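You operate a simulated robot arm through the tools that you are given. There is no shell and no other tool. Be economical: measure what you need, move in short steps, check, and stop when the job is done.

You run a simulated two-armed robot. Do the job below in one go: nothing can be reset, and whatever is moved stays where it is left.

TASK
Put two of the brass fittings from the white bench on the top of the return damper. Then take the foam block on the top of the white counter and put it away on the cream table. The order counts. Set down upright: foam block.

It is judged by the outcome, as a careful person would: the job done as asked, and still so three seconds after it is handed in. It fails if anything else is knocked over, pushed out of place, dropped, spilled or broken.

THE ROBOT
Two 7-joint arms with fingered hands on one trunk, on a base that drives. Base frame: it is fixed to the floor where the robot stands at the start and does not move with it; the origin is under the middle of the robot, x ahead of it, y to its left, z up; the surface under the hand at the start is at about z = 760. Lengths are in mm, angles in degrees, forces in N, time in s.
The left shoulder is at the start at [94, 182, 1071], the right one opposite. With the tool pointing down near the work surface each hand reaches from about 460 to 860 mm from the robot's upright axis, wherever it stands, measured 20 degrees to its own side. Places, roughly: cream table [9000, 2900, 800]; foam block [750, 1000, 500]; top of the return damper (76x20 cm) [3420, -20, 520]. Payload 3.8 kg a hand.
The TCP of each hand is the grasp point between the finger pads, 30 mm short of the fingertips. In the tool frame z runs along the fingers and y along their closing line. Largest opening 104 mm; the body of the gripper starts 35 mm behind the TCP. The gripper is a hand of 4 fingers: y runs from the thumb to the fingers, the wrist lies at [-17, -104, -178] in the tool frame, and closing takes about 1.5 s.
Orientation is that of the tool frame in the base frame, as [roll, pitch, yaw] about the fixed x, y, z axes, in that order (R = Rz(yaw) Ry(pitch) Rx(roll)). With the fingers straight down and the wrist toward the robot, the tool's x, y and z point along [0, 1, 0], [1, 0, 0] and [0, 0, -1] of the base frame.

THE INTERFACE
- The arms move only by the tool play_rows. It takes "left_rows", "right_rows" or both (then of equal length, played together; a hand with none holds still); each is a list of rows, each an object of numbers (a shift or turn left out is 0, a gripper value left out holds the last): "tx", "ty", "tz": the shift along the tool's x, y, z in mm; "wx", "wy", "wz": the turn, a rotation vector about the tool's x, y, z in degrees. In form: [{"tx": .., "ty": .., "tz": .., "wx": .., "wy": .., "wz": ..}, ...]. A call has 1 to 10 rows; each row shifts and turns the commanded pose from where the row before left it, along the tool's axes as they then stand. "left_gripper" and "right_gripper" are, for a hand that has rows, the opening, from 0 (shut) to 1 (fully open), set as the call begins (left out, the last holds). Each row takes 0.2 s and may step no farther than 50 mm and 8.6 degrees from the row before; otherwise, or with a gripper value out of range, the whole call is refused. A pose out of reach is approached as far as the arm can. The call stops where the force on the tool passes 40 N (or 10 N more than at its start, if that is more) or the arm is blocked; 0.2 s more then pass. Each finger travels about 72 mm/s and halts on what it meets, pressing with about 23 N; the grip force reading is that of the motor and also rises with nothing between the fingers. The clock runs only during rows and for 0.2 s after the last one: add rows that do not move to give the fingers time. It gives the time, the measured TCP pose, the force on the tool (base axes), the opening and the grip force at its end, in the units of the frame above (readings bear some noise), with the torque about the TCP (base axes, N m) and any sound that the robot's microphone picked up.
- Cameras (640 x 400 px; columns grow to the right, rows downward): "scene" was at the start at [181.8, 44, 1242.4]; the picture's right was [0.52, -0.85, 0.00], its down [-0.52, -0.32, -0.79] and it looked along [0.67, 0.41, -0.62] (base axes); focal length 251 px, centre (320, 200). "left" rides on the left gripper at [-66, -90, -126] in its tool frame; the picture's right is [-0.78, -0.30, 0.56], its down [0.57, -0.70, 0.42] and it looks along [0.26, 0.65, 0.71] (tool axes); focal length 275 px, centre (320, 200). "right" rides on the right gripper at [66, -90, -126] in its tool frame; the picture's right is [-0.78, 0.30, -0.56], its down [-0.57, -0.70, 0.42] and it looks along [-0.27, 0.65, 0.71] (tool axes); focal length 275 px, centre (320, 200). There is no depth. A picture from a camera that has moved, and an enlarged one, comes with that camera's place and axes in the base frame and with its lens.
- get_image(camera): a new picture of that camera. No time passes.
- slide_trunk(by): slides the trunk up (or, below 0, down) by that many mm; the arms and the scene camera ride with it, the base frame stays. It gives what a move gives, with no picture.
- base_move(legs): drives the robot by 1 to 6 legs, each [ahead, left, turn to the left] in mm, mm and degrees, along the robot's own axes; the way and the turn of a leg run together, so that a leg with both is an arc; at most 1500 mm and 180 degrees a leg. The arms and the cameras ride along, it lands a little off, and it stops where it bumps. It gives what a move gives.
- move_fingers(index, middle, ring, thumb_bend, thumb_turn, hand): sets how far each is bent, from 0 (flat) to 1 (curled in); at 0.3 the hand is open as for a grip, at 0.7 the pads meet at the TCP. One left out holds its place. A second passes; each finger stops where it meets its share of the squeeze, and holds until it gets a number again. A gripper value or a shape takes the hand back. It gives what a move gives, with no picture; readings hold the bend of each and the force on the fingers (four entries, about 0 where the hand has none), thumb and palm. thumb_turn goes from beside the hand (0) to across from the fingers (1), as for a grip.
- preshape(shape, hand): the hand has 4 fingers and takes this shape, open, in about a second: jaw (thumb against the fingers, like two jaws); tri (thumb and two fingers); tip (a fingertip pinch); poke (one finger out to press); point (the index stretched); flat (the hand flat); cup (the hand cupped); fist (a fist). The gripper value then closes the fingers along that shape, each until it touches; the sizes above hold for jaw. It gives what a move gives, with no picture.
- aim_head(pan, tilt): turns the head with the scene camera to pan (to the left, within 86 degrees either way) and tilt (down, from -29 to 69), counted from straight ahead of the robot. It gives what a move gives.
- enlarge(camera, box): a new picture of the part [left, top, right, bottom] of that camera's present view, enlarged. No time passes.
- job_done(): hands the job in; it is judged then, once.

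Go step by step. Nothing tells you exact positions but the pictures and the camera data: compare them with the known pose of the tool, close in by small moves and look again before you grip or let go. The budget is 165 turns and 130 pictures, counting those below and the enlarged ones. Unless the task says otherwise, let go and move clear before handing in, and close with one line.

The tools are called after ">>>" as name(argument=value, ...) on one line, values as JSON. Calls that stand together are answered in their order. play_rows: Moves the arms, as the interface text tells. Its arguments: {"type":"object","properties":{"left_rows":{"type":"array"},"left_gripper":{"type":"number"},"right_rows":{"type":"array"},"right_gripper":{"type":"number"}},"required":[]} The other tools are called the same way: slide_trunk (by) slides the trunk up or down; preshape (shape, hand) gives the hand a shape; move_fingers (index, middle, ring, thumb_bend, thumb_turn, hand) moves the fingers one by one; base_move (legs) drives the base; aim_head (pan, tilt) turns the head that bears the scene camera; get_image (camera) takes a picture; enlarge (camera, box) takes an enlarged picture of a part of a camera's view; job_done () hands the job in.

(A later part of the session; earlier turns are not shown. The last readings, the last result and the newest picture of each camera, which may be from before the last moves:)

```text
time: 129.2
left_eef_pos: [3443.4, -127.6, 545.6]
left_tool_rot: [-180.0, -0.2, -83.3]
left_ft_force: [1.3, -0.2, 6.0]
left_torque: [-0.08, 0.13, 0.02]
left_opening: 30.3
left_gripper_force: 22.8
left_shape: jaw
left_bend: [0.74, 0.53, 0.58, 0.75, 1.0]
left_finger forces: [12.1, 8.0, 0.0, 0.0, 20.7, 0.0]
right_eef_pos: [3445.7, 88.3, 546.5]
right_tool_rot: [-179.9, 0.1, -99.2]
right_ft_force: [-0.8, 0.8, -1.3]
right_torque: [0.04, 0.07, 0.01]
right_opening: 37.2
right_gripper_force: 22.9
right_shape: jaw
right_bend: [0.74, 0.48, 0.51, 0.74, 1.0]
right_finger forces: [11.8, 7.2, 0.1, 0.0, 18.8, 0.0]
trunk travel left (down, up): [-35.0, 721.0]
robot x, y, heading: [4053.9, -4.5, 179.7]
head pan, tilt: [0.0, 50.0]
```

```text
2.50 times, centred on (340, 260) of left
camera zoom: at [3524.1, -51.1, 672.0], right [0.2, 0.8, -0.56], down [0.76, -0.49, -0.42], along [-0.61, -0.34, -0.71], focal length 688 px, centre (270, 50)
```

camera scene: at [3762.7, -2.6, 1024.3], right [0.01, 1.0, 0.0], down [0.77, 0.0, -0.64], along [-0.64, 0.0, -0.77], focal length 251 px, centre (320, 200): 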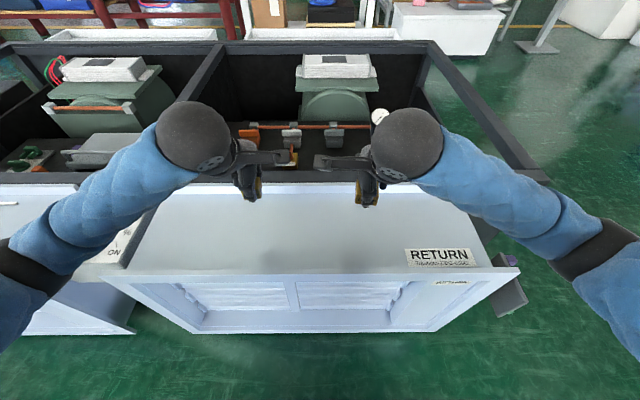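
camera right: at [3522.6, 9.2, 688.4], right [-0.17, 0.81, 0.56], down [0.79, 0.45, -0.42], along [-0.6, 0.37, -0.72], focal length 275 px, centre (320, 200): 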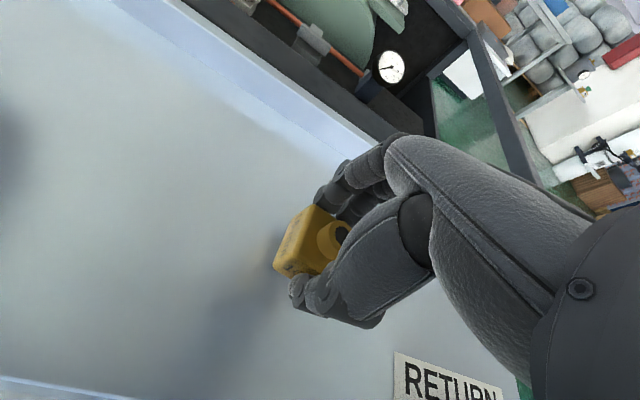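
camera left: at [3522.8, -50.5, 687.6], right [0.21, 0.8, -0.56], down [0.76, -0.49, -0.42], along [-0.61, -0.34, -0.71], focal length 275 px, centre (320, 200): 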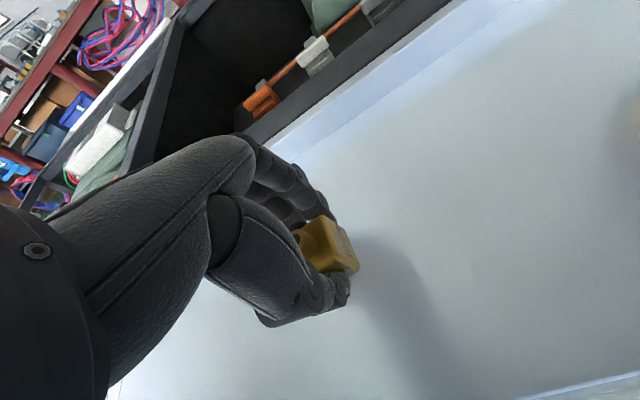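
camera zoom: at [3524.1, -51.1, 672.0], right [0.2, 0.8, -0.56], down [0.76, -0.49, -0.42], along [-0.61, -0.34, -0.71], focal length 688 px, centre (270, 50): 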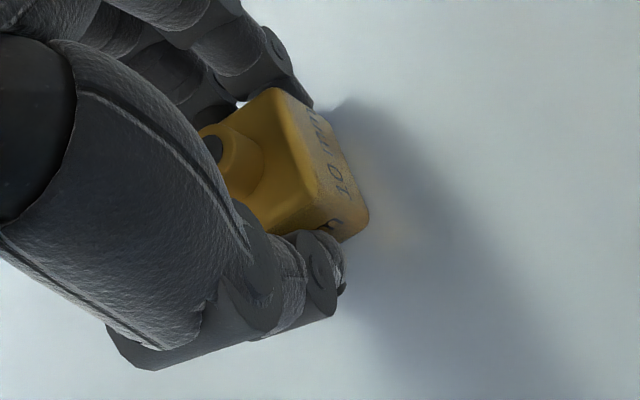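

Both touch down. I'll settle the right a millimetre more, then open both hands.

>>> play_rows(right_rows=[{"tz": 1}, {}])

>>> play_rows(left_rows=[{}, {}, {}, {}, {}, {}, {}], right_rows=[{}, {}, {}, {}, {}, {}, {}], left_gripper=0.8, right_gripper=0.8)

>>> get_image(camera="right")

>>> get_image(camera="left")

```text
time: 129.8
left_eef_pos: [3443.6, -128.3, 546.8]
left_tool_rot: [179.9, -0.3, -83.4]
left_ft_force: [-0.4, 0.0, 7.5]
left_torque: [-0.04, 0.19, -0.01]
left_opening: 30.0
left_gripper_force: 23.1
left_shape: jaw
left_bend: [0.74, 0.53, 0.58, 0.75, 1.0]
left_finger forces: [12.7, 8.5, 0.0, 0.0, 20.2, 0.1]
right_eef_pos: [3445.5, 89.5, 546.6]
right_tool_rot: [180.0, 0.0, -99.1]
right_ft_force: [-1.1, -1.1, 4.1]
right_torque: [0.03, 0.18, 0.03]
right_opening: 37.1
right_gripper_force: 23.1
right_shape: jaw
right_bend: [0.74, 0.48, 0.51, 0.74, 1.0]
right_finger forces: [12.0, 7.6, 0.0, 0.0, 19.2, 0.0]
trunk travel left (down, up): [-35.0, 721.0]
robot x, y, heading: [4055.9, -2.6, 179.8]
head pan, tilt: [0.0, 50.0]
```

```text
time: 131.4
left_eef_pos: [3443.5, -127.5, 545.2]
left_tool_rot: [-179.9, -0.4, -83.2]
left_ft_force: [0.0, 0.3, -0.3]
left_torque: [0.02, 0.0, 0.01]
left_opening: 83.0
left_gripper_force: 0.1
left_shape: jaw
left_bend: [0.27, 0.34, 0.31, 0.47, 0.98]
left_finger forces: [0.0, 0.0, 0.0, 0.1, 0.0, 0.1]
right_eef_pos: [3447.0, 89.3, 546.1]
right_tool_rot: [-179.8, 0.1, -99.1]
right_ft_force: [0.3, 0.6, -0.8]
right_torque: [-0.02, -0.02, 0.0]
right_opening: 82.7
right_gripper_force: 0.1
right_shape: jaw
right_bend: [0.27, 0.34, 0.31, 0.47, 0.98]
right_finger forces: [0.0, 0.0, 0.0, 0.1, 0.1, 0.0]
trunk travel left (down, up): [-35.0, 721.0]
robot x, y, heading: [4052.8, -0.7, 179.6]
head pan, tilt: [0.0, 50.0]
```

```text
79 pictures are left
camera right: at [3523.1, 9.3, 671.8], right [-0.17, 0.81, 0.56], down [0.78, 0.45, -0.42], along [-0.6, 0.37, -0.72], focal length 275 px, centre (320, 200)
```

right: 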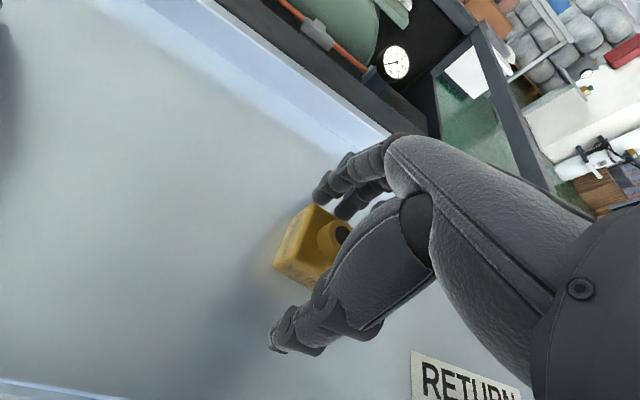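

```text
78 pictures are left
camera left: at [3523.9, -51.1, 671.1], right [0.21, 0.8, -0.56], down [0.76, -0.49, -0.42], along [-0.61, -0.34, -0.71], focal length 275 px, centre (320, 200)
```

left: 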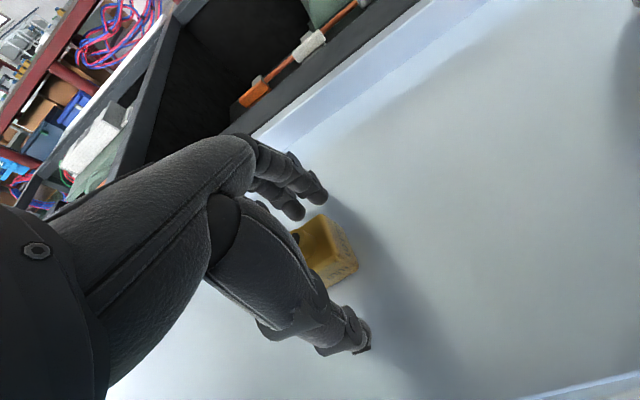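

Both are released and standing. I'll lift the hands straight up and check.

>>> play_rows(left_rows=[{"tz": -20}, {"tz": -35}, {"tz": -45}, {"tz": -45}, {"tz": -45}, {}], right_rows=[{"tz": -20}, {"tz": -35}, {"tz": -45}, {"tz": -45}, {"tz": -45}, {}])

>>> slide_trunk(by=335)

>>> get_image(camera="scene")

```text
time: 132.8
left_eef_pos: [3428.8, -127.2, 714.5]
left_tool_rot: [179.9, -0.3, -83.3]
left_ft_force: [-0.9, -0.2, -0.1]
left_torque: [0.01, -0.01, 0.01]
left_opening: 83.0
left_gripper_force: 0.1
left_shape: jaw
left_bend: [0.27, 0.34, 0.31, 0.47, 0.98]
left_finger forces: [0.0, 0.1, 0.0, 0.1, 0.0, 0.1]
left hand out of reach, approached as far as the arm can: row 5
right_eef_pos: [3429.9, 88.5, 712.1]
right_tool_rot: [-180.0, 0.1, -99.2]
right_ft_force: [0.0, 0.4, 0.4]
right_torque: [-0.02, 0.0, -0.02]
right_opening: 82.9
right_gripper_force: 0.0
right_shape: jaw
right_bend: [0.27, 0.34, 0.31, 0.47, 0.98]
right_finger forces: [0.1, 0.0, 0.0, 0.0, 0.0, 0.1]
right hand out of reach, approached as far as the arm can: row 5
trunk travel left (down, up): [-35.0, 721.0]
robot x, y, heading: [4053.8, -2.6, 179.8]
head pan, tilt: [0.0, 50.0]
```

```text
time: 136.1
left_eef_pos: [3427.9, -128.7, 1048.0]
left_tool_rot: [-179.9, -0.3, -83.3]
left_ft_force: [0.1, -0.4, 0.7]
left_torque: [0.01, -0.03, 0.0]
left_opening: 83.2
left_gripper_force: 0.0
left_shape: jaw
left_bend: [0.27, 0.34, 0.31, 0.47, 0.98]
left_finger forces: [0.0, 0.0, 0.0, 0.0, 0.0, 0.0]
right_eef_pos: [3429.9, 91.1, 1047.7]
right_tool_rot: [-179.9, 0.1, -99.2]
right_ft_force: [-0.9, 0.4, -0.1]
right_torque: [0.03, -0.03, 0.0]
right_opening: 82.8
right_gripper_force: 0.1
right_shape: jaw
right_bend: [0.27, 0.34, 0.31, 0.47, 0.98]
right_finger forces: [0.0, 0.0, 0.1, 0.0, 0.0, 0.0]
trunk travel left (down, up): [-370.0, 386.0]
robot x, y, heading: [4052.2, -6.5, 179.8]
head pan, tilt: [0.0, 50.0]
```

```text
77 pictures are left
camera scene: at [3930.2, -3.5, 1372.9], right [0.01, 1.0, 0.0], down [0.77, 0.0, -0.64], along [-0.64, 0.0, -0.77], focal length 251 px, centre (320, 200)
```

scene: 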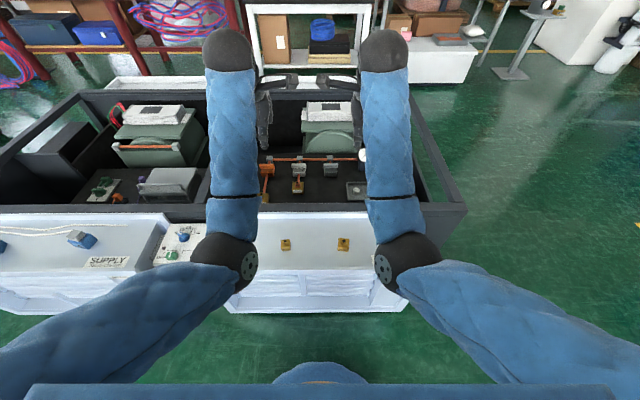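

Both fittings stand on the return damper. Next is the foam block, so I'll tuck the arms and drive back around to the white counter.

>>> play_rows(left_rows=[{"ty": -30, "tx": 15}, {"ty": -30, "tx": 15}, {"ty": -30, "tx": 15}, {"ty": -30, "tx": 15}, {}], right_rows=[{"ty": -30, "tx": -15}, {"ty": -30, "tx": -15}, {"ty": -30, "tx": -15}, {"ty": -30, "tx": -15}, {}])

>>> base_move(legs=[[0, -1480, 0], [1400, 0, 0], [500, 0, 0]])

>>> aim_head(pan=20, tilt=45)

>>> get_image(camera="scene")

```text
time: 137.2
left_eef_pos: [3545.7, -188.0, 1060.7]
left_tool_rot: [178.4, -1.5, -82.2]
left_ft_force: [0.3, 0.1, -0.7]
left_torque: [0.02, 0.01, 0.0]
left_opening: 83.0
left_gripper_force: 0.1
left_shape: jaw
left_bend: [0.27, 0.34, 0.31, 0.47, 0.98]
left_finger forces: [0.1, 0.1, 0.0, 0.0, 0.1, 0.1]
right_eef_pos: [3535.5, 147.8, 1107.8]
right_tool_rot: [172.4, 0.0, -100.9]
right_ft_force: [0.5, 0.0, -0.6]
right_torque: [-0.06, 0.01, 0.01]
right_opening: 83.0
right_gripper_force: 0.1
right_shape: jaw
right_bend: [0.27, 0.34, 0.31, 0.47, 0.98]
right_finger forces: [0.0, 0.0, 0.0, 0.1, 0.1, 0.0]
trunk travel left (down, up): [-370.0, 386.0]
robot x, y, heading: [4053.2, -4.8, 179.7]
head pan, tilt: [0.0, 50.0]
stopped in row 5 (right hand): the arm was blocked; the commanded pose is now the measured one
```

```text
time: 153.8
left_eef_pos: [1623.0, 1269.8, 1060.8]
left_tool_rot: [178.6, -1.4, -81.6]
left_ft_force: [-0.4, -0.1, -0.3]
left_torque: [-0.05, 0.0, 0.02]
left_opening: 83.0
left_gripper_force: 0.0
left_shape: jaw
left_bend: [0.27, 0.34, 0.31, 0.47, 0.98]
left_finger forces: [0.0, 0.0, 0.0, 0.1, 0.1, 0.0]
right_eef_pos: [1609.2, 1604.4, 1108.3]
right_tool_rot: [172.5, 0.1, -100.2]
right_ft_force: [0.4, 0.3, 0.5]
right_torque: [-0.01, 0.0, 0.0]
right_opening: 83.1
right_gripper_force: 0.0
right_shape: jaw
right_bend: [0.27, 0.34, 0.31, 0.47, 0.98]
right_finger forces: [0.1, 0.0, 0.1, 0.0, 0.2, 0.0]
trunk travel left (down, up): [-370.0, 386.0]
robot x, y, heading: [2127.6, 1460.9, -179.9]
head pan, tilt: [0.0, 50.0]
```

```text
time: 154.6
left_eef_pos: [1623.3, 1269.3, 1060.7]
left_tool_rot: [178.5, -1.5, -81.5]
left_ft_force: [0.5, 0.4, 1.0]
left_torque: [-0.02, 0.0, 0.0]
left_opening: 83.1
left_gripper_force: 0.1
left_shape: jaw
left_bend: [0.27, 0.34, 0.31, 0.47, 0.98]
left_finger forces: [0.0, 0.0, 0.1, 0.0, 0.1, 0.0]
right_eef_pos: [1610.1, 1603.3, 1106.7]
right_tool_rot: [172.4, 0.1, -100.3]
right_ft_force: [0.3, -0.8, -0.1]
right_torque: [0.04, 0.01, 0.01]
right_opening: 83.0
right_gripper_force: 0.0
right_shape: jaw
right_bend: [0.27, 0.34, 0.31, 0.47, 0.98]
right_finger forces: [0.1, 0.0, 0.1, 0.0, 0.0, 0.0]
trunk travel left (down, up): [-370.0, 386.0]
robot x, y, heading: [2128.6, 1464.0, -179.7]
head pan, tilt: [20.0, 45.0]
```

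```text
76 pictures are left
camera scene: at [2005.1, 1430.7, 1379.9], right [-0.35, 0.94, 0.0], down [0.66, 0.25, -0.71], along [-0.66, -0.25, -0.71], focal length 251 px, centre (320, 200)
```

scene: 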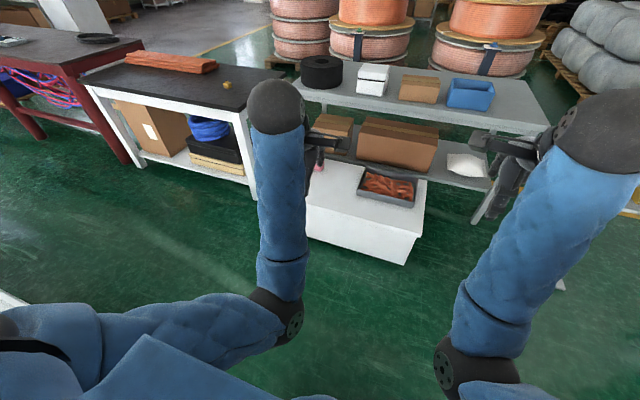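

The white counter's front face is at about x 1060 and the foam is near (800,940). I'll position myself in front of it, facing -x.

>>> base_move(legs=[[0, 480, 0], [600, 0, 0]])

>>> aim_head(pan=0, tilt=55)

>>> get_image(camera="scene")

>>> get_image(camera="left")

>>> get_image(camera="right")

```text
time: 160.5
left_eef_pos: [1013.8, 794.2, 1059.4]
left_tool_rot: [178.5, -1.5, -82.1]
left_ft_force: [-0.7, 0.4, -0.7]
left_torque: [-0.01, 0.0, 0.03]
left_opening: 82.8
left_gripper_force: 0.1
left_shape: jaw
left_bend: [0.27, 0.34, 0.31, 0.47, 0.98]
left_finger forces: [0.0, 0.0, 0.0, 0.0, 0.0, 0.0]
right_eef_pos: [1000.2, 1130.0, 1106.2]
right_tool_rot: [172.6, 0.0, -100.7]
right_ft_force: [-0.4, 0.1, 0.0]
right_torque: [-0.03, 0.01, 0.01]
right_opening: 83.0
right_gripper_force: 0.1
right_shape: jaw
right_bend: [0.27, 0.34, 0.31, 0.47, 0.98]
right_finger forces: [0.1, 0.0, 0.0, 0.0, 0.0, 0.1]
trunk travel left (down, up): [-370.0, 386.0]
robot x, y, heading: [1519.6, 979.3, 179.9]
head pan, tilt: [20.0, 45.0]
```

```text
time: 161.3
left_eef_pos: [1013.4, 795.1, 1060.4]
left_tool_rot: [178.4, -1.5, -81.9]
left_ft_force: [-1.0, -0.5, -0.5]
left_torque: [0.01, 0.01, 0.01]
left_opening: 82.9
left_gripper_force: 0.1
left_shape: jaw
left_bend: [0.27, 0.34, 0.31, 0.47, 0.98]
left_finger forces: [0.1, 0.1, 0.0, 0.0, 0.0, 0.0]
right_eef_pos: [1002.0, 1131.7, 1107.5]
right_tool_rot: [172.4, 0.2, -100.7]
right_ft_force: [0.0, 0.5, -0.1]
right_torque: [-0.01, -0.03, -0.01]
right_opening: 82.8
right_gripper_force: 0.1
right_shape: jaw
right_bend: [0.27, 0.34, 0.31, 0.47, 0.98]
right_finger forces: [0.0, 0.1, 0.0, 0.0, 0.0, 0.1]
trunk travel left (down, up): [-370.0, 386.0]
robot x, y, heading: [1518.1, 980.9, 180.0]
head pan, tilt: [0.0, 55.0]
```

```text
75 pictures are left
camera scene: at [1400.0, 980.3, 1366.6], right [0.0, 1.0, 0.0], down [0.82, 0.0, -0.57], along [-0.57, 0.0, -0.82], focal length 251 px, centre (320, 200)
```

scene: 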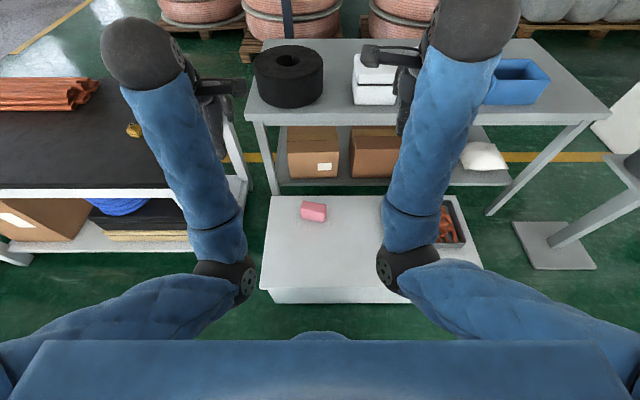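

```text
74 pictures are left
camera left: at [1095.1, 876.7, 1182.8], right [0.17, 0.79, -0.58], down [0.77, -0.48, -0.43], along [-0.62, -0.37, -0.69], focal length 275 px, centre (320, 200)
```

left: 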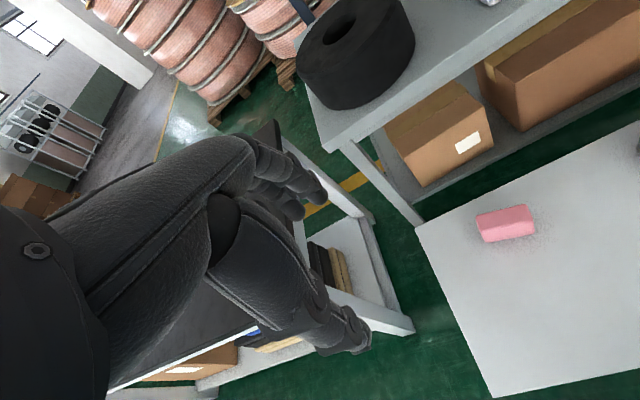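

```text
73 pictures are left
camera right: at [1092.2, 1044.7, 1220.1], right [-0.07, 0.8, 0.59], down [0.73, 0.44, -0.51], along [-0.67, 0.4, -0.62], focal length 275 px, centre (320, 200)
```

right: 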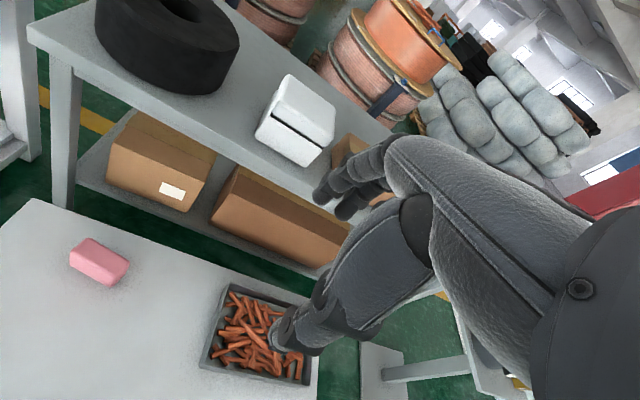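

The foam triangulates to about (785,950) with its centre near z 400. I'll zoom in to see its size and orientation.

>>> enlarge(camera="left", box=[440, 170, 580, 270])

>>> enlarge(camera="right", box=[40, 210, 160, 310])

>>> enlarge(camera="scene", box=[240, 160, 400, 310])

```text
4.00 times, centred on (510, 220) of left
camera zoom: at [1095.1, 876.7, 1182.8], right [0.17, 0.79, -0.58], down [0.77, -0.48, -0.43], along [-0.62, -0.37, -0.69], focal length 1101 px, centre (-440, 120)
```

zoom: 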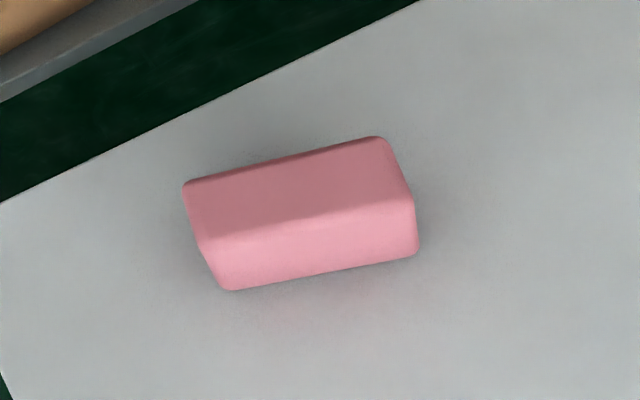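

```text
4.00 times, centred on (100, 260) of right
camera zoom: at [1092.2, 1044.7, 1220.1], right [-0.07, 0.8, 0.59], down [0.73, 0.44, -0.51], along [-0.67, 0.4, -0.62], focal length 1101 px, centre (1200, -40)
```

zoom: 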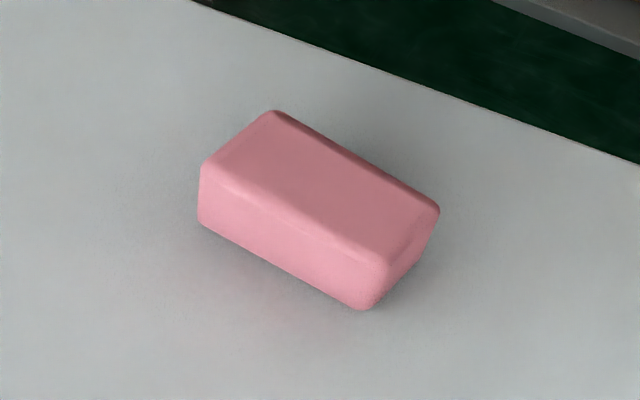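

```text
2.67 times, centred on (320, 235) of scene
camera zoom: at [1400.0, 980.3, 1366.6], right [0.0, 1.0, 0.0], down [0.82, 0.0, -0.57], along [-0.57, 0.0, -0.82], focal length 669 px, centre (320, 107)
```

zoom: 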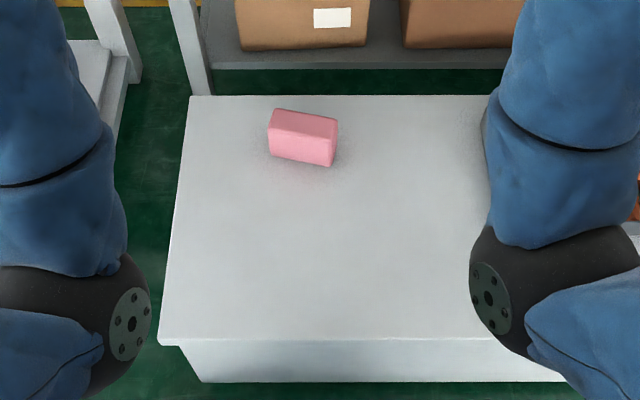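

The foam block is about 112×45×50 mm, with its long axis about 12° off y. I'll use the right hand across the short side, so I'll shift left to bring it onto the right arm's side and lower the trunk.

>>> base_move(legs=[[0, 170, 0]])

>>> slide_trunk(by=-365)

>>> get_image(camera="right")

>>> get_image(camera="scene")

```text
time: 162.8
left_eef_pos: [1013.7, 621.1, 1061.0]
left_tool_rot: [178.5, -1.5, -81.8]
left_ft_force: [-0.4, -0.1, 0.7]
left_torque: [-0.03, 0.01, 0.02]
left_opening: 83.1
left_gripper_force: 0.0
left_shape: jaw
left_bend: [0.27, 0.34, 0.31, 0.47, 0.98]
left_finger forces: [0.1, 0.1, 0.0, 0.0, 0.1, 0.1]
right_eef_pos: [1001.3, 956.5, 1108.0]
right_tool_rot: [172.4, 0.2, -100.6]
right_ft_force: [0.6, -0.6, 0.1]
right_torque: [0.0, -0.02, -0.02]
right_opening: 83.1
right_gripper_force: 0.0
right_shape: jaw
right_bend: [0.27, 0.34, 0.31, 0.47, 0.98]
right_finger forces: [0.1, 0.1, 0.0, 0.0, 0.0, 0.0]
trunk travel left (down, up): [-370.0, 386.0]
robot x, y, heading: [1519.5, 806.9, 179.9]
head pan, tilt: [0.0, 55.0]
```

```text
time: 166.3
left_eef_pos: [967.9, 601.2, 549.7]
left_tool_rot: [-162.4, -7.4, -82.1]
left_ft_force: [-0.6, 0.4, 0.1]
left_torque: [-0.01, -0.01, 0.0]
left_opening: 83.0
left_gripper_force: 0.1
left_shape: jaw
left_bend: [0.27, 0.34, 0.31, 0.47, 0.98]
left_finger forces: [0.0, 0.0, 0.0, 0.0, 0.1, 0.1]
right_eef_pos: [940.2, 968.8, 588.2]
right_tool_rot: [-168.7, 5.2, -100.4]
right_ft_force: [0.7, 0.3, -0.4]
right_torque: [0.03, 0.0, -0.02]
right_opening: 83.1
right_gripper_force: 0.1
right_shape: jaw
right_bend: [0.27, 0.34, 0.31, 0.47, 0.98]
right_finger forces: [0.0, 0.0, 0.0, 0.0, 0.0, 0.0]
trunk travel left (down, up): [-5.0, 751.0]
robot x, y, heading: [1520.7, 809.8, 180.2]
head pan, tilt: [0.0, 55.0]
```

```text
69 pictures are left
camera right: at [987.3, 879.0, 722.2], right [-0.26, 0.79, 0.56], down [0.87, 0.45, -0.23], along [-0.43, 0.42, -0.8], focal length 275 px, centre (320, 200)
```

right: 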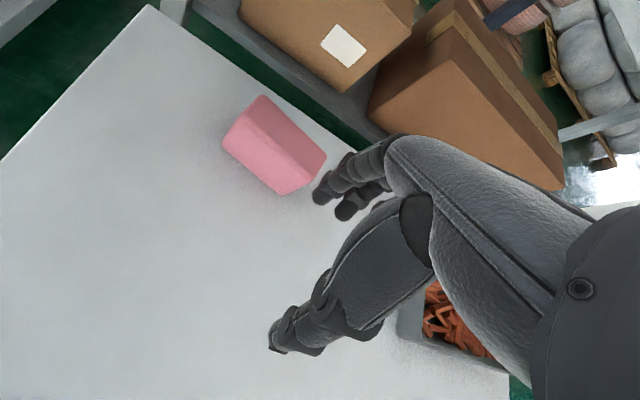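

```text
68 pictures are left
camera scene: at [1213.4, 809.1, 985.7], right [0.0, 1.0, 0.0], down [0.82, 0.0, -0.57], along [-0.57, 0.0, -0.82], focal length 251 px, centre (320, 200)
```

scene: 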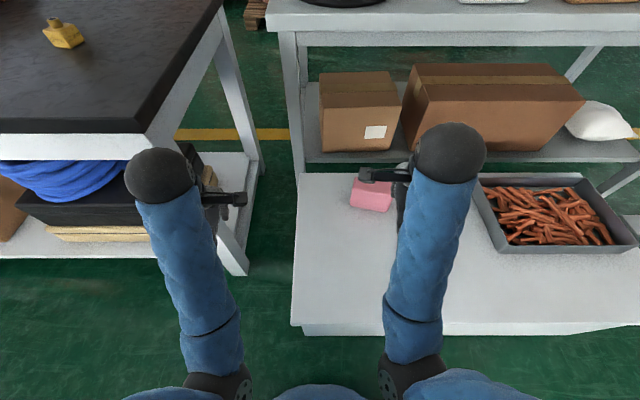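

The foam is confirmed at about (783,951). I'll straighten the right hand, align it to the block and move above it.

>>> play_rows(right_rows=[{"wx": -5.65}, {"wx": -5.65}, {"wy": 5.2, "wz": 2}, {"tx": 13, "ty": 37}, {"tx": 13, "ty": 37}, {"tx": 13, "ty": 38}, {"tx": 12, "ty": 38}, {}], right_gripper=1)

>>> get_image(camera="right")

```text
time: 168.2
left_eef_pos: [965.5, 601.7, 550.0]
left_tool_rot: [-162.6, -7.4, -82.1]
left_ft_force: [-0.6, 0.4, -1.0]
left_torque: [0.01, 0.02, 0.03]
left_opening: 82.9
left_gripper_force: 0.0
left_shape: jaw
left_bend: [0.27, 0.34, 0.31, 0.47, 0.98]
left_finger forces: [0.0, 0.0, 0.0, 0.0, 0.0, 0.1]
right_eef_pos: [786.7, 936.0, 587.2]
right_tool_rot: [-179.3, -1.4, -102.0]
right_ft_force: [0.1, 0.7, -0.5]
right_torque: [0.0, 0.01, 0.0]
right_opening: 103.9
right_gripper_force: 0.0
right_shape: jaw
right_bend: [0.3, 0.3, 0.3, 0.3, 0.97]
right_finger forces: [0.0, 0.1, 0.1, 0.1, 0.0, 0.0]
trunk travel left (down, up): [-5.0, 751.0]
robot x, y, heading: [1517.7, 810.3, 179.9]
head pan, tilt: [0.0, 55.0]
```

```text
67 pictures are left
camera right: at [859.8, 855.9, 716.1], right [-0.13, 0.84, 0.53], down [0.81, 0.4, -0.43], along [-0.57, 0.37, -0.73], focal length 275 px, centre (320, 200)
```

right: 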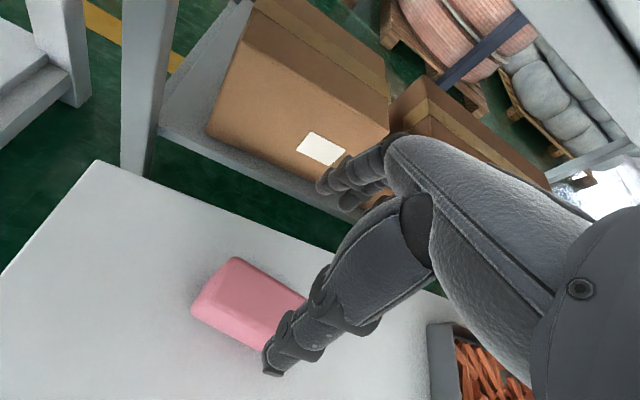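

>>> play_rows(right_rows=[{"tx": -13, "ty": 6, "wy": -1.4}, {"tz": 35}, {"tz": 35}, {"tz": 35}, {"tz": 25}, {}])

>>> get_image(camera="right")

>>> get_image(camera="scene")

```text
time: 169.6
left_eef_pos: [966.7, 602.5, 551.4]
left_tool_rot: [-162.7, -7.2, -82.1]
left_ft_force: [-0.2, 0.4, 0.5]
left_torque: [0.0, 0.02, 0.0]
left_opening: 82.8
left_gripper_force: 0.1
left_shape: jaw
left_bend: [0.27, 0.34, 0.31, 0.47, 0.98]
left_finger forces: [0.0, 0.0, 0.0, 0.0, 0.0, 0.1]
right_eef_pos: [783.7, 953.9, 455.7]
right_tool_rot: [-179.3, 0.0, -102.0]
right_ft_force: [-0.4, -0.7, 0.8]
right_torque: [-0.01, -0.02, -0.06]
right_opening: 103.9
right_gripper_force: 0.0
right_shape: jaw
right_bend: [0.3, 0.3, 0.3, 0.3, 0.97]
right_finger forces: [0.0, 0.1, 0.1, 0.1, 0.1, 0.0]
trunk travel left (down, up): [-5.0, 751.0]
robot x, y, heading: [1514.8, 810.5, 180.0]
head pan, tilt: [0.0, 55.0]
```

```text
66 pictures are left
camera right: at [856.5, 869.4, 582.9], right [-0.13, 0.82, 0.55], down [0.81, 0.41, -0.42], along [-0.57, 0.39, -0.72], focal length 275 px, centre (320, 200)
```

right: 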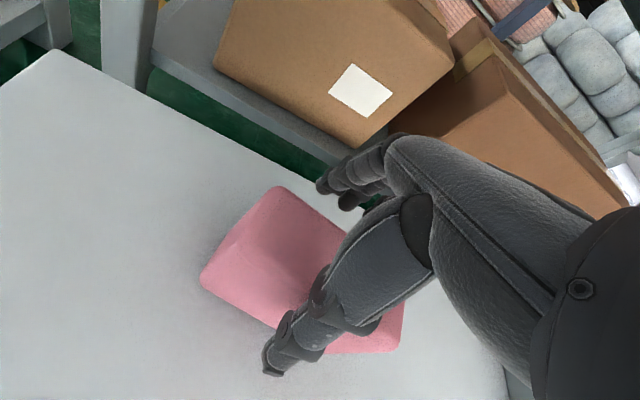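

```text
65 pictures are left
camera scene: at [1213.1, 809.1, 985.5], right [0.0, 1.0, 0.0], down [0.82, 0.0, -0.57], along [-0.57, 0.0, -0.82], focal length 251 px, centre (320, 200)
```

scene: 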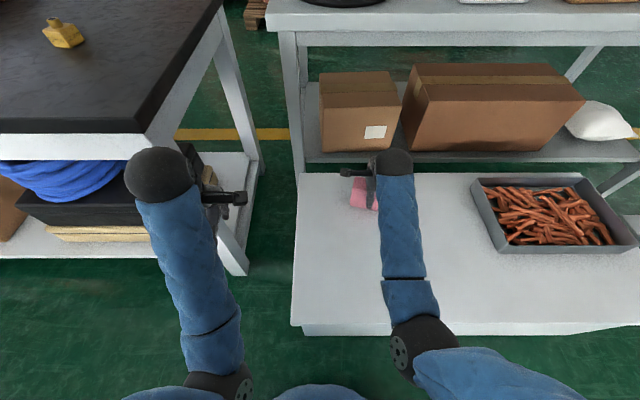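

The thumb and fingers straddle the block with clearance. I'll go down to z≈415 in small steps.

>>> play_rows(right_rows=[{"tz": 10}, {"tz": 10}, {"tz": 8}, {"tz": 6}, {}])

>>> get_image(camera="right")

```text
time: 170.4
left_eef_pos: [966.2, 600.6, 553.7]
left_tool_rot: [-163.2, -7.5, -82.0]
left_ft_force: [-0.2, 0.0, -0.1]
left_torque: [0.01, 0.0, -0.03]
left_opening: 82.9
left_gripper_force: 0.0
left_shape: jaw
left_bend: [0.27, 0.34, 0.31, 0.47, 0.98]
left_finger forces: [0.0, 0.0, 0.0, 0.0, 0.0, 0.1]
right_eef_pos: [779.3, 952.2, 438.6]
right_tool_rot: [179.2, -0.4, -102.1]
right_ft_force: [14.5, 0.5, 23.8]
right_torque: [-0.32, -0.56, 0.21]
right_opening: 103.8
right_gripper_force: 0.0
right_shape: jaw
right_bend: [0.3, 0.3, 0.3, 0.29, 0.98]
right_finger forces: [0.1, 0.0, 0.1, 0.0, 27.5, 0.0]
trunk travel left (down, up): [-5.0, 751.0]
robot x, y, heading: [1521.0, 810.1, 179.6]
head pan, tilt: [0.0, 55.0]
stopped in row 4 (right hand): the force on the tool passed its limit at 43 N (the readings are from after the stop); the commanded pose is now the measured one
```

```text
64 pictures are left
camera right: at [854.3, 868.4, 564.5], right [-0.12, 0.82, 0.56], down [0.8, 0.41, -0.44], along [-0.59, 0.39, -0.71], focal length 275 px, centre (320, 200)
```

right: 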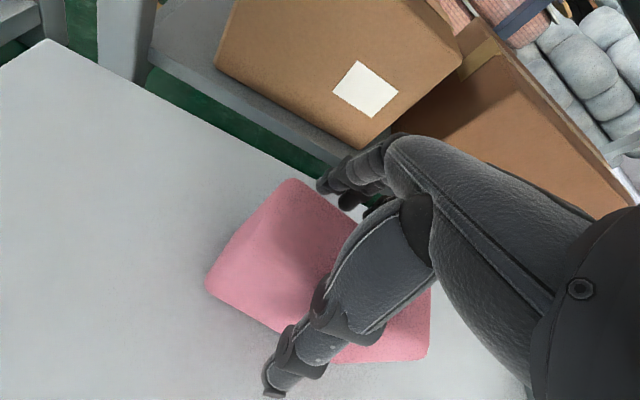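

The thumb came down on the block's front edge. I'll lift and re-measure.

>>> play_rows(right_rows=[{"tz": -15}, {"tz": -30}, {"tz": -40}, {"tz": -40}, {"ty": -30}, {"ty": -40}, {"ty": -40}, {}])

>>> enlarge(camera="right", box=[140, 100, 380, 300])

>>> enlarge(camera="scene", box=[320, 160, 420, 240])

```text
time: 172.4
left_eef_pos: [965.6, 599.0, 550.9]
left_tool_rot: [-162.9, -7.5, -82.0]
left_ft_force: [-0.7, -0.7, 0.1]
left_torque: [0.01, -0.03, -0.01]
left_opening: 83.1
left_gripper_force: 0.0
left_shape: jaw
left_bend: [0.27, 0.34, 0.31, 0.47, 0.98]
left_finger forces: [0.0, 0.0, 0.0, 0.0, 0.1, 0.0]
right_eef_pos: [864.3, 949.4, 592.9]
right_tool_rot: [174.6, 0.4, -103.3]
right_ft_force: [-1.1, -0.2, -0.7]
right_torque: [-0.02, 0.04, 0.01]
right_opening: 103.8
right_gripper_force: 0.0
right_shape: jaw
right_bend: [0.3, 0.3, 0.3, 0.3, 0.97]
right_finger forces: [0.0, 0.0, 0.0, 0.0, 0.1, 0.0]
trunk travel left (down, up): [-5.0, 751.0]
robot x, y, heading: [1515.2, 811.1, 180.1]
head pan, tilt: [0.0, 55.0]
stopped in row 8 (right hand): the arm was blocked; the commanded pose is now the measured one
```

```text
2.00 times, centred on (260, 200) of right
camera zoom: at [946.2, 859.8, 709.4], right [-0.06, 0.81, 0.59], down [0.77, 0.41, -0.49], along [-0.63, 0.42, -0.65], focal length 551 px, centre (440, 200)
```

zoom: 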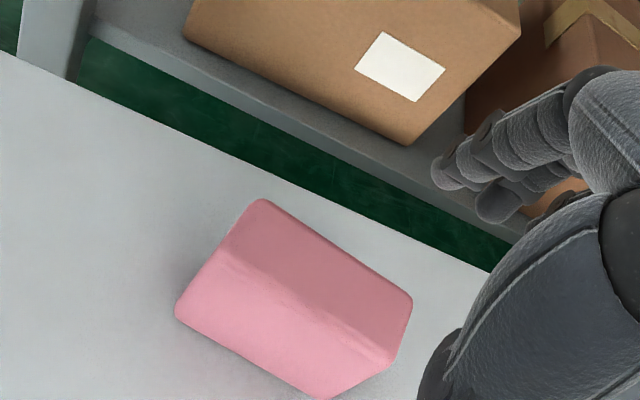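

```text
5.00 times, centred on (370, 200) of scene
camera zoom: at [1213.1, 809.2, 985.5], right [0.0, 1.0, 0.0], down [0.82, 0.0, -0.57], along [-0.57, 0.0, -0.82], focal length 1255 px, centre (70, 200)
```

zoom: 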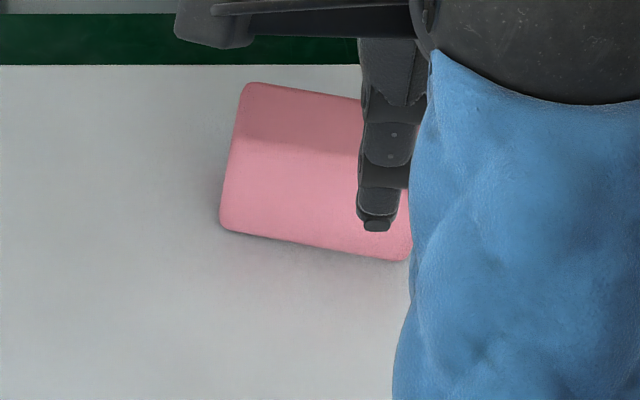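

The block is taller than I assumed: base z≈350, top ≈430, footprint 112×50 centred at (780,960). I'll open the thumb wider and re-approach centred.

>>> move_fingers(hand="right", thumb_bend=0.08, index=0.2, middle=0.2, ring=0.2)

>>> play_rows(right_rows=[{"wx": 5.4}, {"tx": 3, "ty": 28}, {"tx": 3, "ty": 28}, {"tx": 3, "ty": 28}, {"tz": 35}, {"tz": 35}, {"tz": 35}, {}])

>>> get_image(camera="right")

```text
time: 173.4
left_eef_pos: [964.8, 600.2, 551.5]
left_tool_rot: [-162.9, -7.6, -81.9]
left_ft_force: [-0.4, -0.2, -0.7]
left_torque: [-0.01, 0.02, 0.02]
left_opening: 82.8
left_gripper_force: 0.0
left_shape: jaw
left_bend: [0.27, 0.34, 0.31, 0.47, 0.98]
left_finger forces: [0.0, 0.1, 0.0, 0.0, 0.1, 0.0]
right_eef_pos: [865.0, 948.0, 593.2]
right_tool_rot: [174.7, 0.3, -103.1]
right_ft_force: [-0.2, -0.2, 0.4]
right_torque: [-0.02, 0.0, 0.01]
right_opening: 133.1
right_gripper_force: 0.1
right_shape: fingers
right_bend: [0.2, 0.2, 0.2, 0.08, 0.97]
right_finger forces: [0.0, 0.0, 0.0, 0.0, 0.0, 0.1]
trunk travel left (down, up): [-5.0, 751.0]
robot x, y, heading: [1517.3, 810.0, 179.8]
head pan, tilt: [0.0, 55.0]
```

```text
time: 175.2
left_eef_pos: [965.4, 600.3, 551.2]
left_tool_rot: [-163.0, -7.5, -82.0]
left_ft_force: [0.1, -0.2, -1.0]
left_torque: [0.02, 0.01, 0.0]
left_opening: 83.2
left_gripper_force: 0.0
left_shape: jaw
left_bend: [0.27, 0.34, 0.31, 0.47, 0.98]
left_finger forces: [0.0, 0.0, 0.1, 0.1, 0.0, 0.0]
right_eef_pos: [781.5, 955.4, 485.8]
right_tool_rot: [-179.9, 0.0, -103.1]
right_ft_force: [-0.8, 0.0, 0.3]
right_torque: [-0.01, 0.01, 0.0]
right_opening: 133.4
right_gripper_force: 0.1
right_shape: fingers
right_bend: [0.2, 0.2, 0.2, 0.08, 0.97]
right_finger forces: [0.0, 0.1, 0.1, 0.0, 0.1, 0.0]
trunk travel left (down, up): [-5.0, 751.0]
robot x, y, heading: [1520.9, 808.5, 179.9]
head pan, tilt: [0.0, 55.0]
```

```text
61 pictures are left
camera right: at [853.0, 870.4, 611.8], right [-0.12, 0.82, 0.56], down [0.81, 0.4, -0.42], along [-0.57, 0.4, -0.72], focal length 275 px, centre (320, 200)
```

right: 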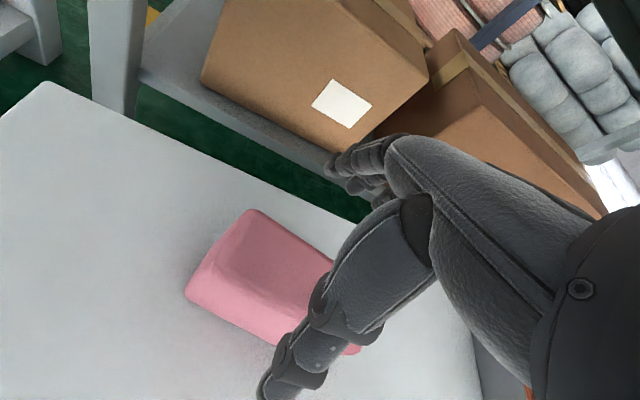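

>>> play_rows(right_rows=[{"tz": 20}, {"tz": 15}, {"tz": 10}, {"tz": 8}, {"tz": 7}, {}])

>>> get_image(camera="right")

```text
time: 176.5
left_eef_pos: [967.3, 600.4, 555.3]
left_tool_rot: [-163.0, -7.6, -82.0]
left_ft_force: [0.4, 0.0, 0.3]
left_torque: [-0.03, 0.02, 0.01]
left_opening: 83.2
left_gripper_force: 0.1
left_shape: jaw
left_bend: [0.27, 0.34, 0.31, 0.47, 0.98]
left_finger forces: [0.0, 0.0, 0.1, 0.0, 0.0, 0.0]
right_eef_pos: [775.2, 954.2, 440.4]
right_tool_rot: [178.8, -0.4, -103.1]
right_ft_force: [14.8, 1.8, 24.2]
right_torque: [-0.34, -0.63, 0.28]
right_opening: 134.3
right_gripper_force: 14.2
right_shape: fingers
right_bend: [0.2, 0.2, 0.2, 0.07, 0.99]
right_finger forces: [0.1, 0.1, 0.1, 0.0, 28.8, 0.0]
trunk travel left (down, up): [-5.0, 751.0]
robot x, y, heading: [1520.7, 807.5, 180.2]
head pan, tilt: [0.0, 55.0]
stopped in row 6 (right hand): the force on the tool passed its limit at 44 N (the readings are from after the stop); the commanded pose is now the measured one
```

```text
60 pictures are left
camera right: at [851.2, 870.1, 565.0], right [-0.1, 0.82, 0.56], down [0.8, 0.4, -0.44], along [-0.59, 0.4, -0.7], focal length 275 px, centre (320, 200)
```

right: 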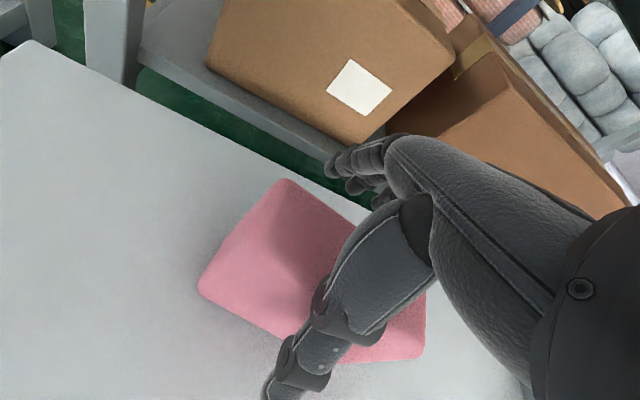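

The thumb's base meets the block's top edge at z≈440, so the block is about 90 mm tall. I'll lift, shift the hand about 16 mm toward the thumb side and go down again.

>>> play_rows(right_rows=[{"tz": -20, "wx": 1.2}, {"ty": -17, "tx": -5}, {}, {"tz": 12}, {"tz": 10}, {"tz": 8}, {}])

>>> get_image(camera="right")

```text
time: 178.1
left_eef_pos: [964.5, 600.5, 550.6]
left_tool_rot: [-163.0, -7.5, -82.1]
left_ft_force: [-0.2, -0.1, -0.5]
left_torque: [0.0, 0.02, 0.01]
left_opening: 83.0
left_gripper_force: 0.2
left_shape: jaw
left_bend: [0.27, 0.34, 0.31, 0.47, 0.98]
left_finger forces: [0.0, 0.0, 0.1, 0.0, 0.1, 0.0]
right_eef_pos: [795.5, 955.9, 423.9]
right_tool_rot: [-179.4, -0.3, -103.1]
right_ft_force: [1.1, -0.4, -0.5]
right_torque: [0.0, 0.0, 0.02]
right_opening: 133.8
right_gripper_force: 0.0
right_shape: fingers
right_bend: [0.2, 0.2, 0.2, 0.08, 0.97]
right_finger forces: [0.0, 0.0, 0.1, 0.1, 0.0, 0.0]
trunk travel left (down, up): [-5.0, 751.0]
robot x, y, heading: [1517.8, 811.6, 180.0]
head pan, tilt: [0.0, 55.0]
```

```text
59 pictures are left
camera right: at [866.7, 871.9, 550.6], right [-0.12, 0.83, 0.55], down [0.82, 0.4, -0.42], along [-0.56, 0.4, -0.72], focal length 275 px, centre (320, 200)
```

right: 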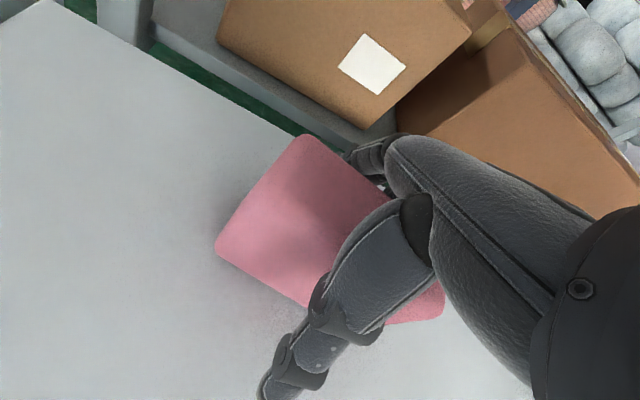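

Clear of contact at z≈424, with fingers behind and thumb in front. I'll close the hand.

>>> play_rows(right_rows=[{}, {}, {}, {}, {}, {}, {}, {}, {}], right_gripper=0)

>>> get_image(camera="right")

```text
time: 180.1
left_eef_pos: [964.6, 599.4, 552.4]
left_tool_rot: [-162.9, -7.6, -82.0]
left_ft_force: [0.6, -0.1, -0.5]
left_torque: [-0.01, 0.04, -0.01]
left_opening: 83.4
left_gripper_force: 0.0
left_shape: jaw
left_bend: [0.27, 0.34, 0.31, 0.47, 0.98]
left_finger forces: [0.0, 0.0, 0.0, 0.1, 0.0, 0.0]
right_eef_pos: [795.6, 956.2, 423.9]
right_tool_rot: [-179.3, -0.3, -103.1]
right_ft_force: [-0.6, 0.9, 0.3]
right_torque: [-0.01, -0.02, 0.01]
right_opening: 44.4
right_gripper_force: 23.0
right_shape: jaw
right_bend: [0.74, 0.48, 0.45, 0.71, 1.0]
right_finger forces: [11.8, 6.4, 2.8, 0.0, 21.1, 0.1]
trunk travel left (down, up): [-5.0, 751.0]
robot x, y, heading: [1518.1, 809.2, 180.0]
head pan, tilt: [0.0, 55.0]
```

```text
58 pictures are left
camera right: at [866.6, 871.8, 550.8], right [-0.12, 0.83, 0.55], down [0.82, 0.4, -0.42], along [-0.56, 0.4, -0.72], focal length 275 px, centre (320, 200)
```

right: 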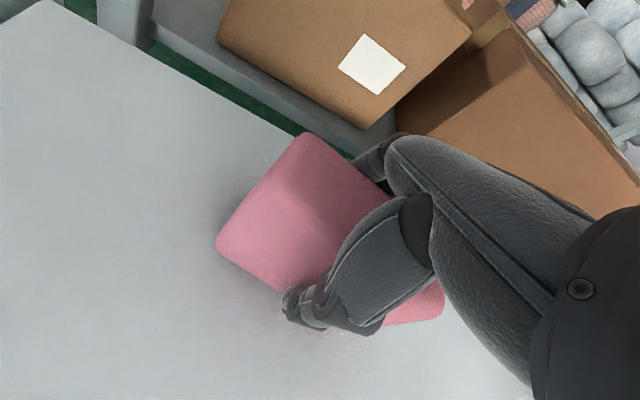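

Gripped with all three fingers and the thumb at a 44 mm width. I'll lift and check.

>>> play_rows(right_rows=[{"tz": -15}, {"tz": -30}, {"tz": -40}, {"tz": -40}, {}])

>>> get_image(camera="right")

```text
time: 181.3
left_eef_pos: [965.9, 600.3, 550.7]
left_tool_rot: [-163.0, -7.5, -82.0]
left_ft_force: [-0.4, -0.3, 0.5]
left_torque: [-0.03, 0.02, 0.01]
left_opening: 83.2
left_gripper_force: 0.0
left_shape: jaw
left_bend: [0.27, 0.34, 0.31, 0.47, 0.98]
left_finger forces: [0.0, 0.0, 0.0, 0.0, 0.0, 0.0]
right_eef_pos: [792.2, 957.4, 550.5]
right_tool_rot: [-179.4, -0.2, -103.1]
right_ft_force: [0.5, 0.8, 0.4]
right_torque: [0.03, -0.02, 0.01]
right_opening: 44.4
right_gripper_force: 23.2
right_shape: jaw
right_bend: [0.74, 0.48, 0.45, 0.71, 1.0]
right_finger forces: [11.9, 6.3, 2.8, 0.0, 21.0, 0.0]
trunk travel left (down, up): [-5.0, 751.0]
robot x, y, heading: [1516.4, 809.6, 180.0]
head pan, tilt: [0.0, 55.0]
```

```text
57 pictures are left
camera right: at [863.1, 872.8, 677.2], right [-0.12, 0.83, 0.55], down [0.82, 0.4, -0.42], along [-0.56, 0.4, -0.72], focal length 275 px, centre (320, 200)
```

right: 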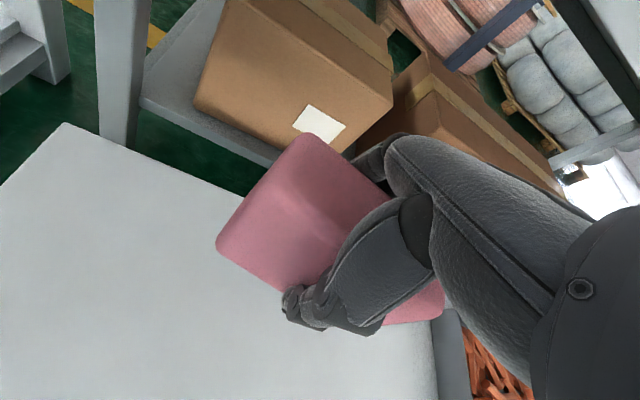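

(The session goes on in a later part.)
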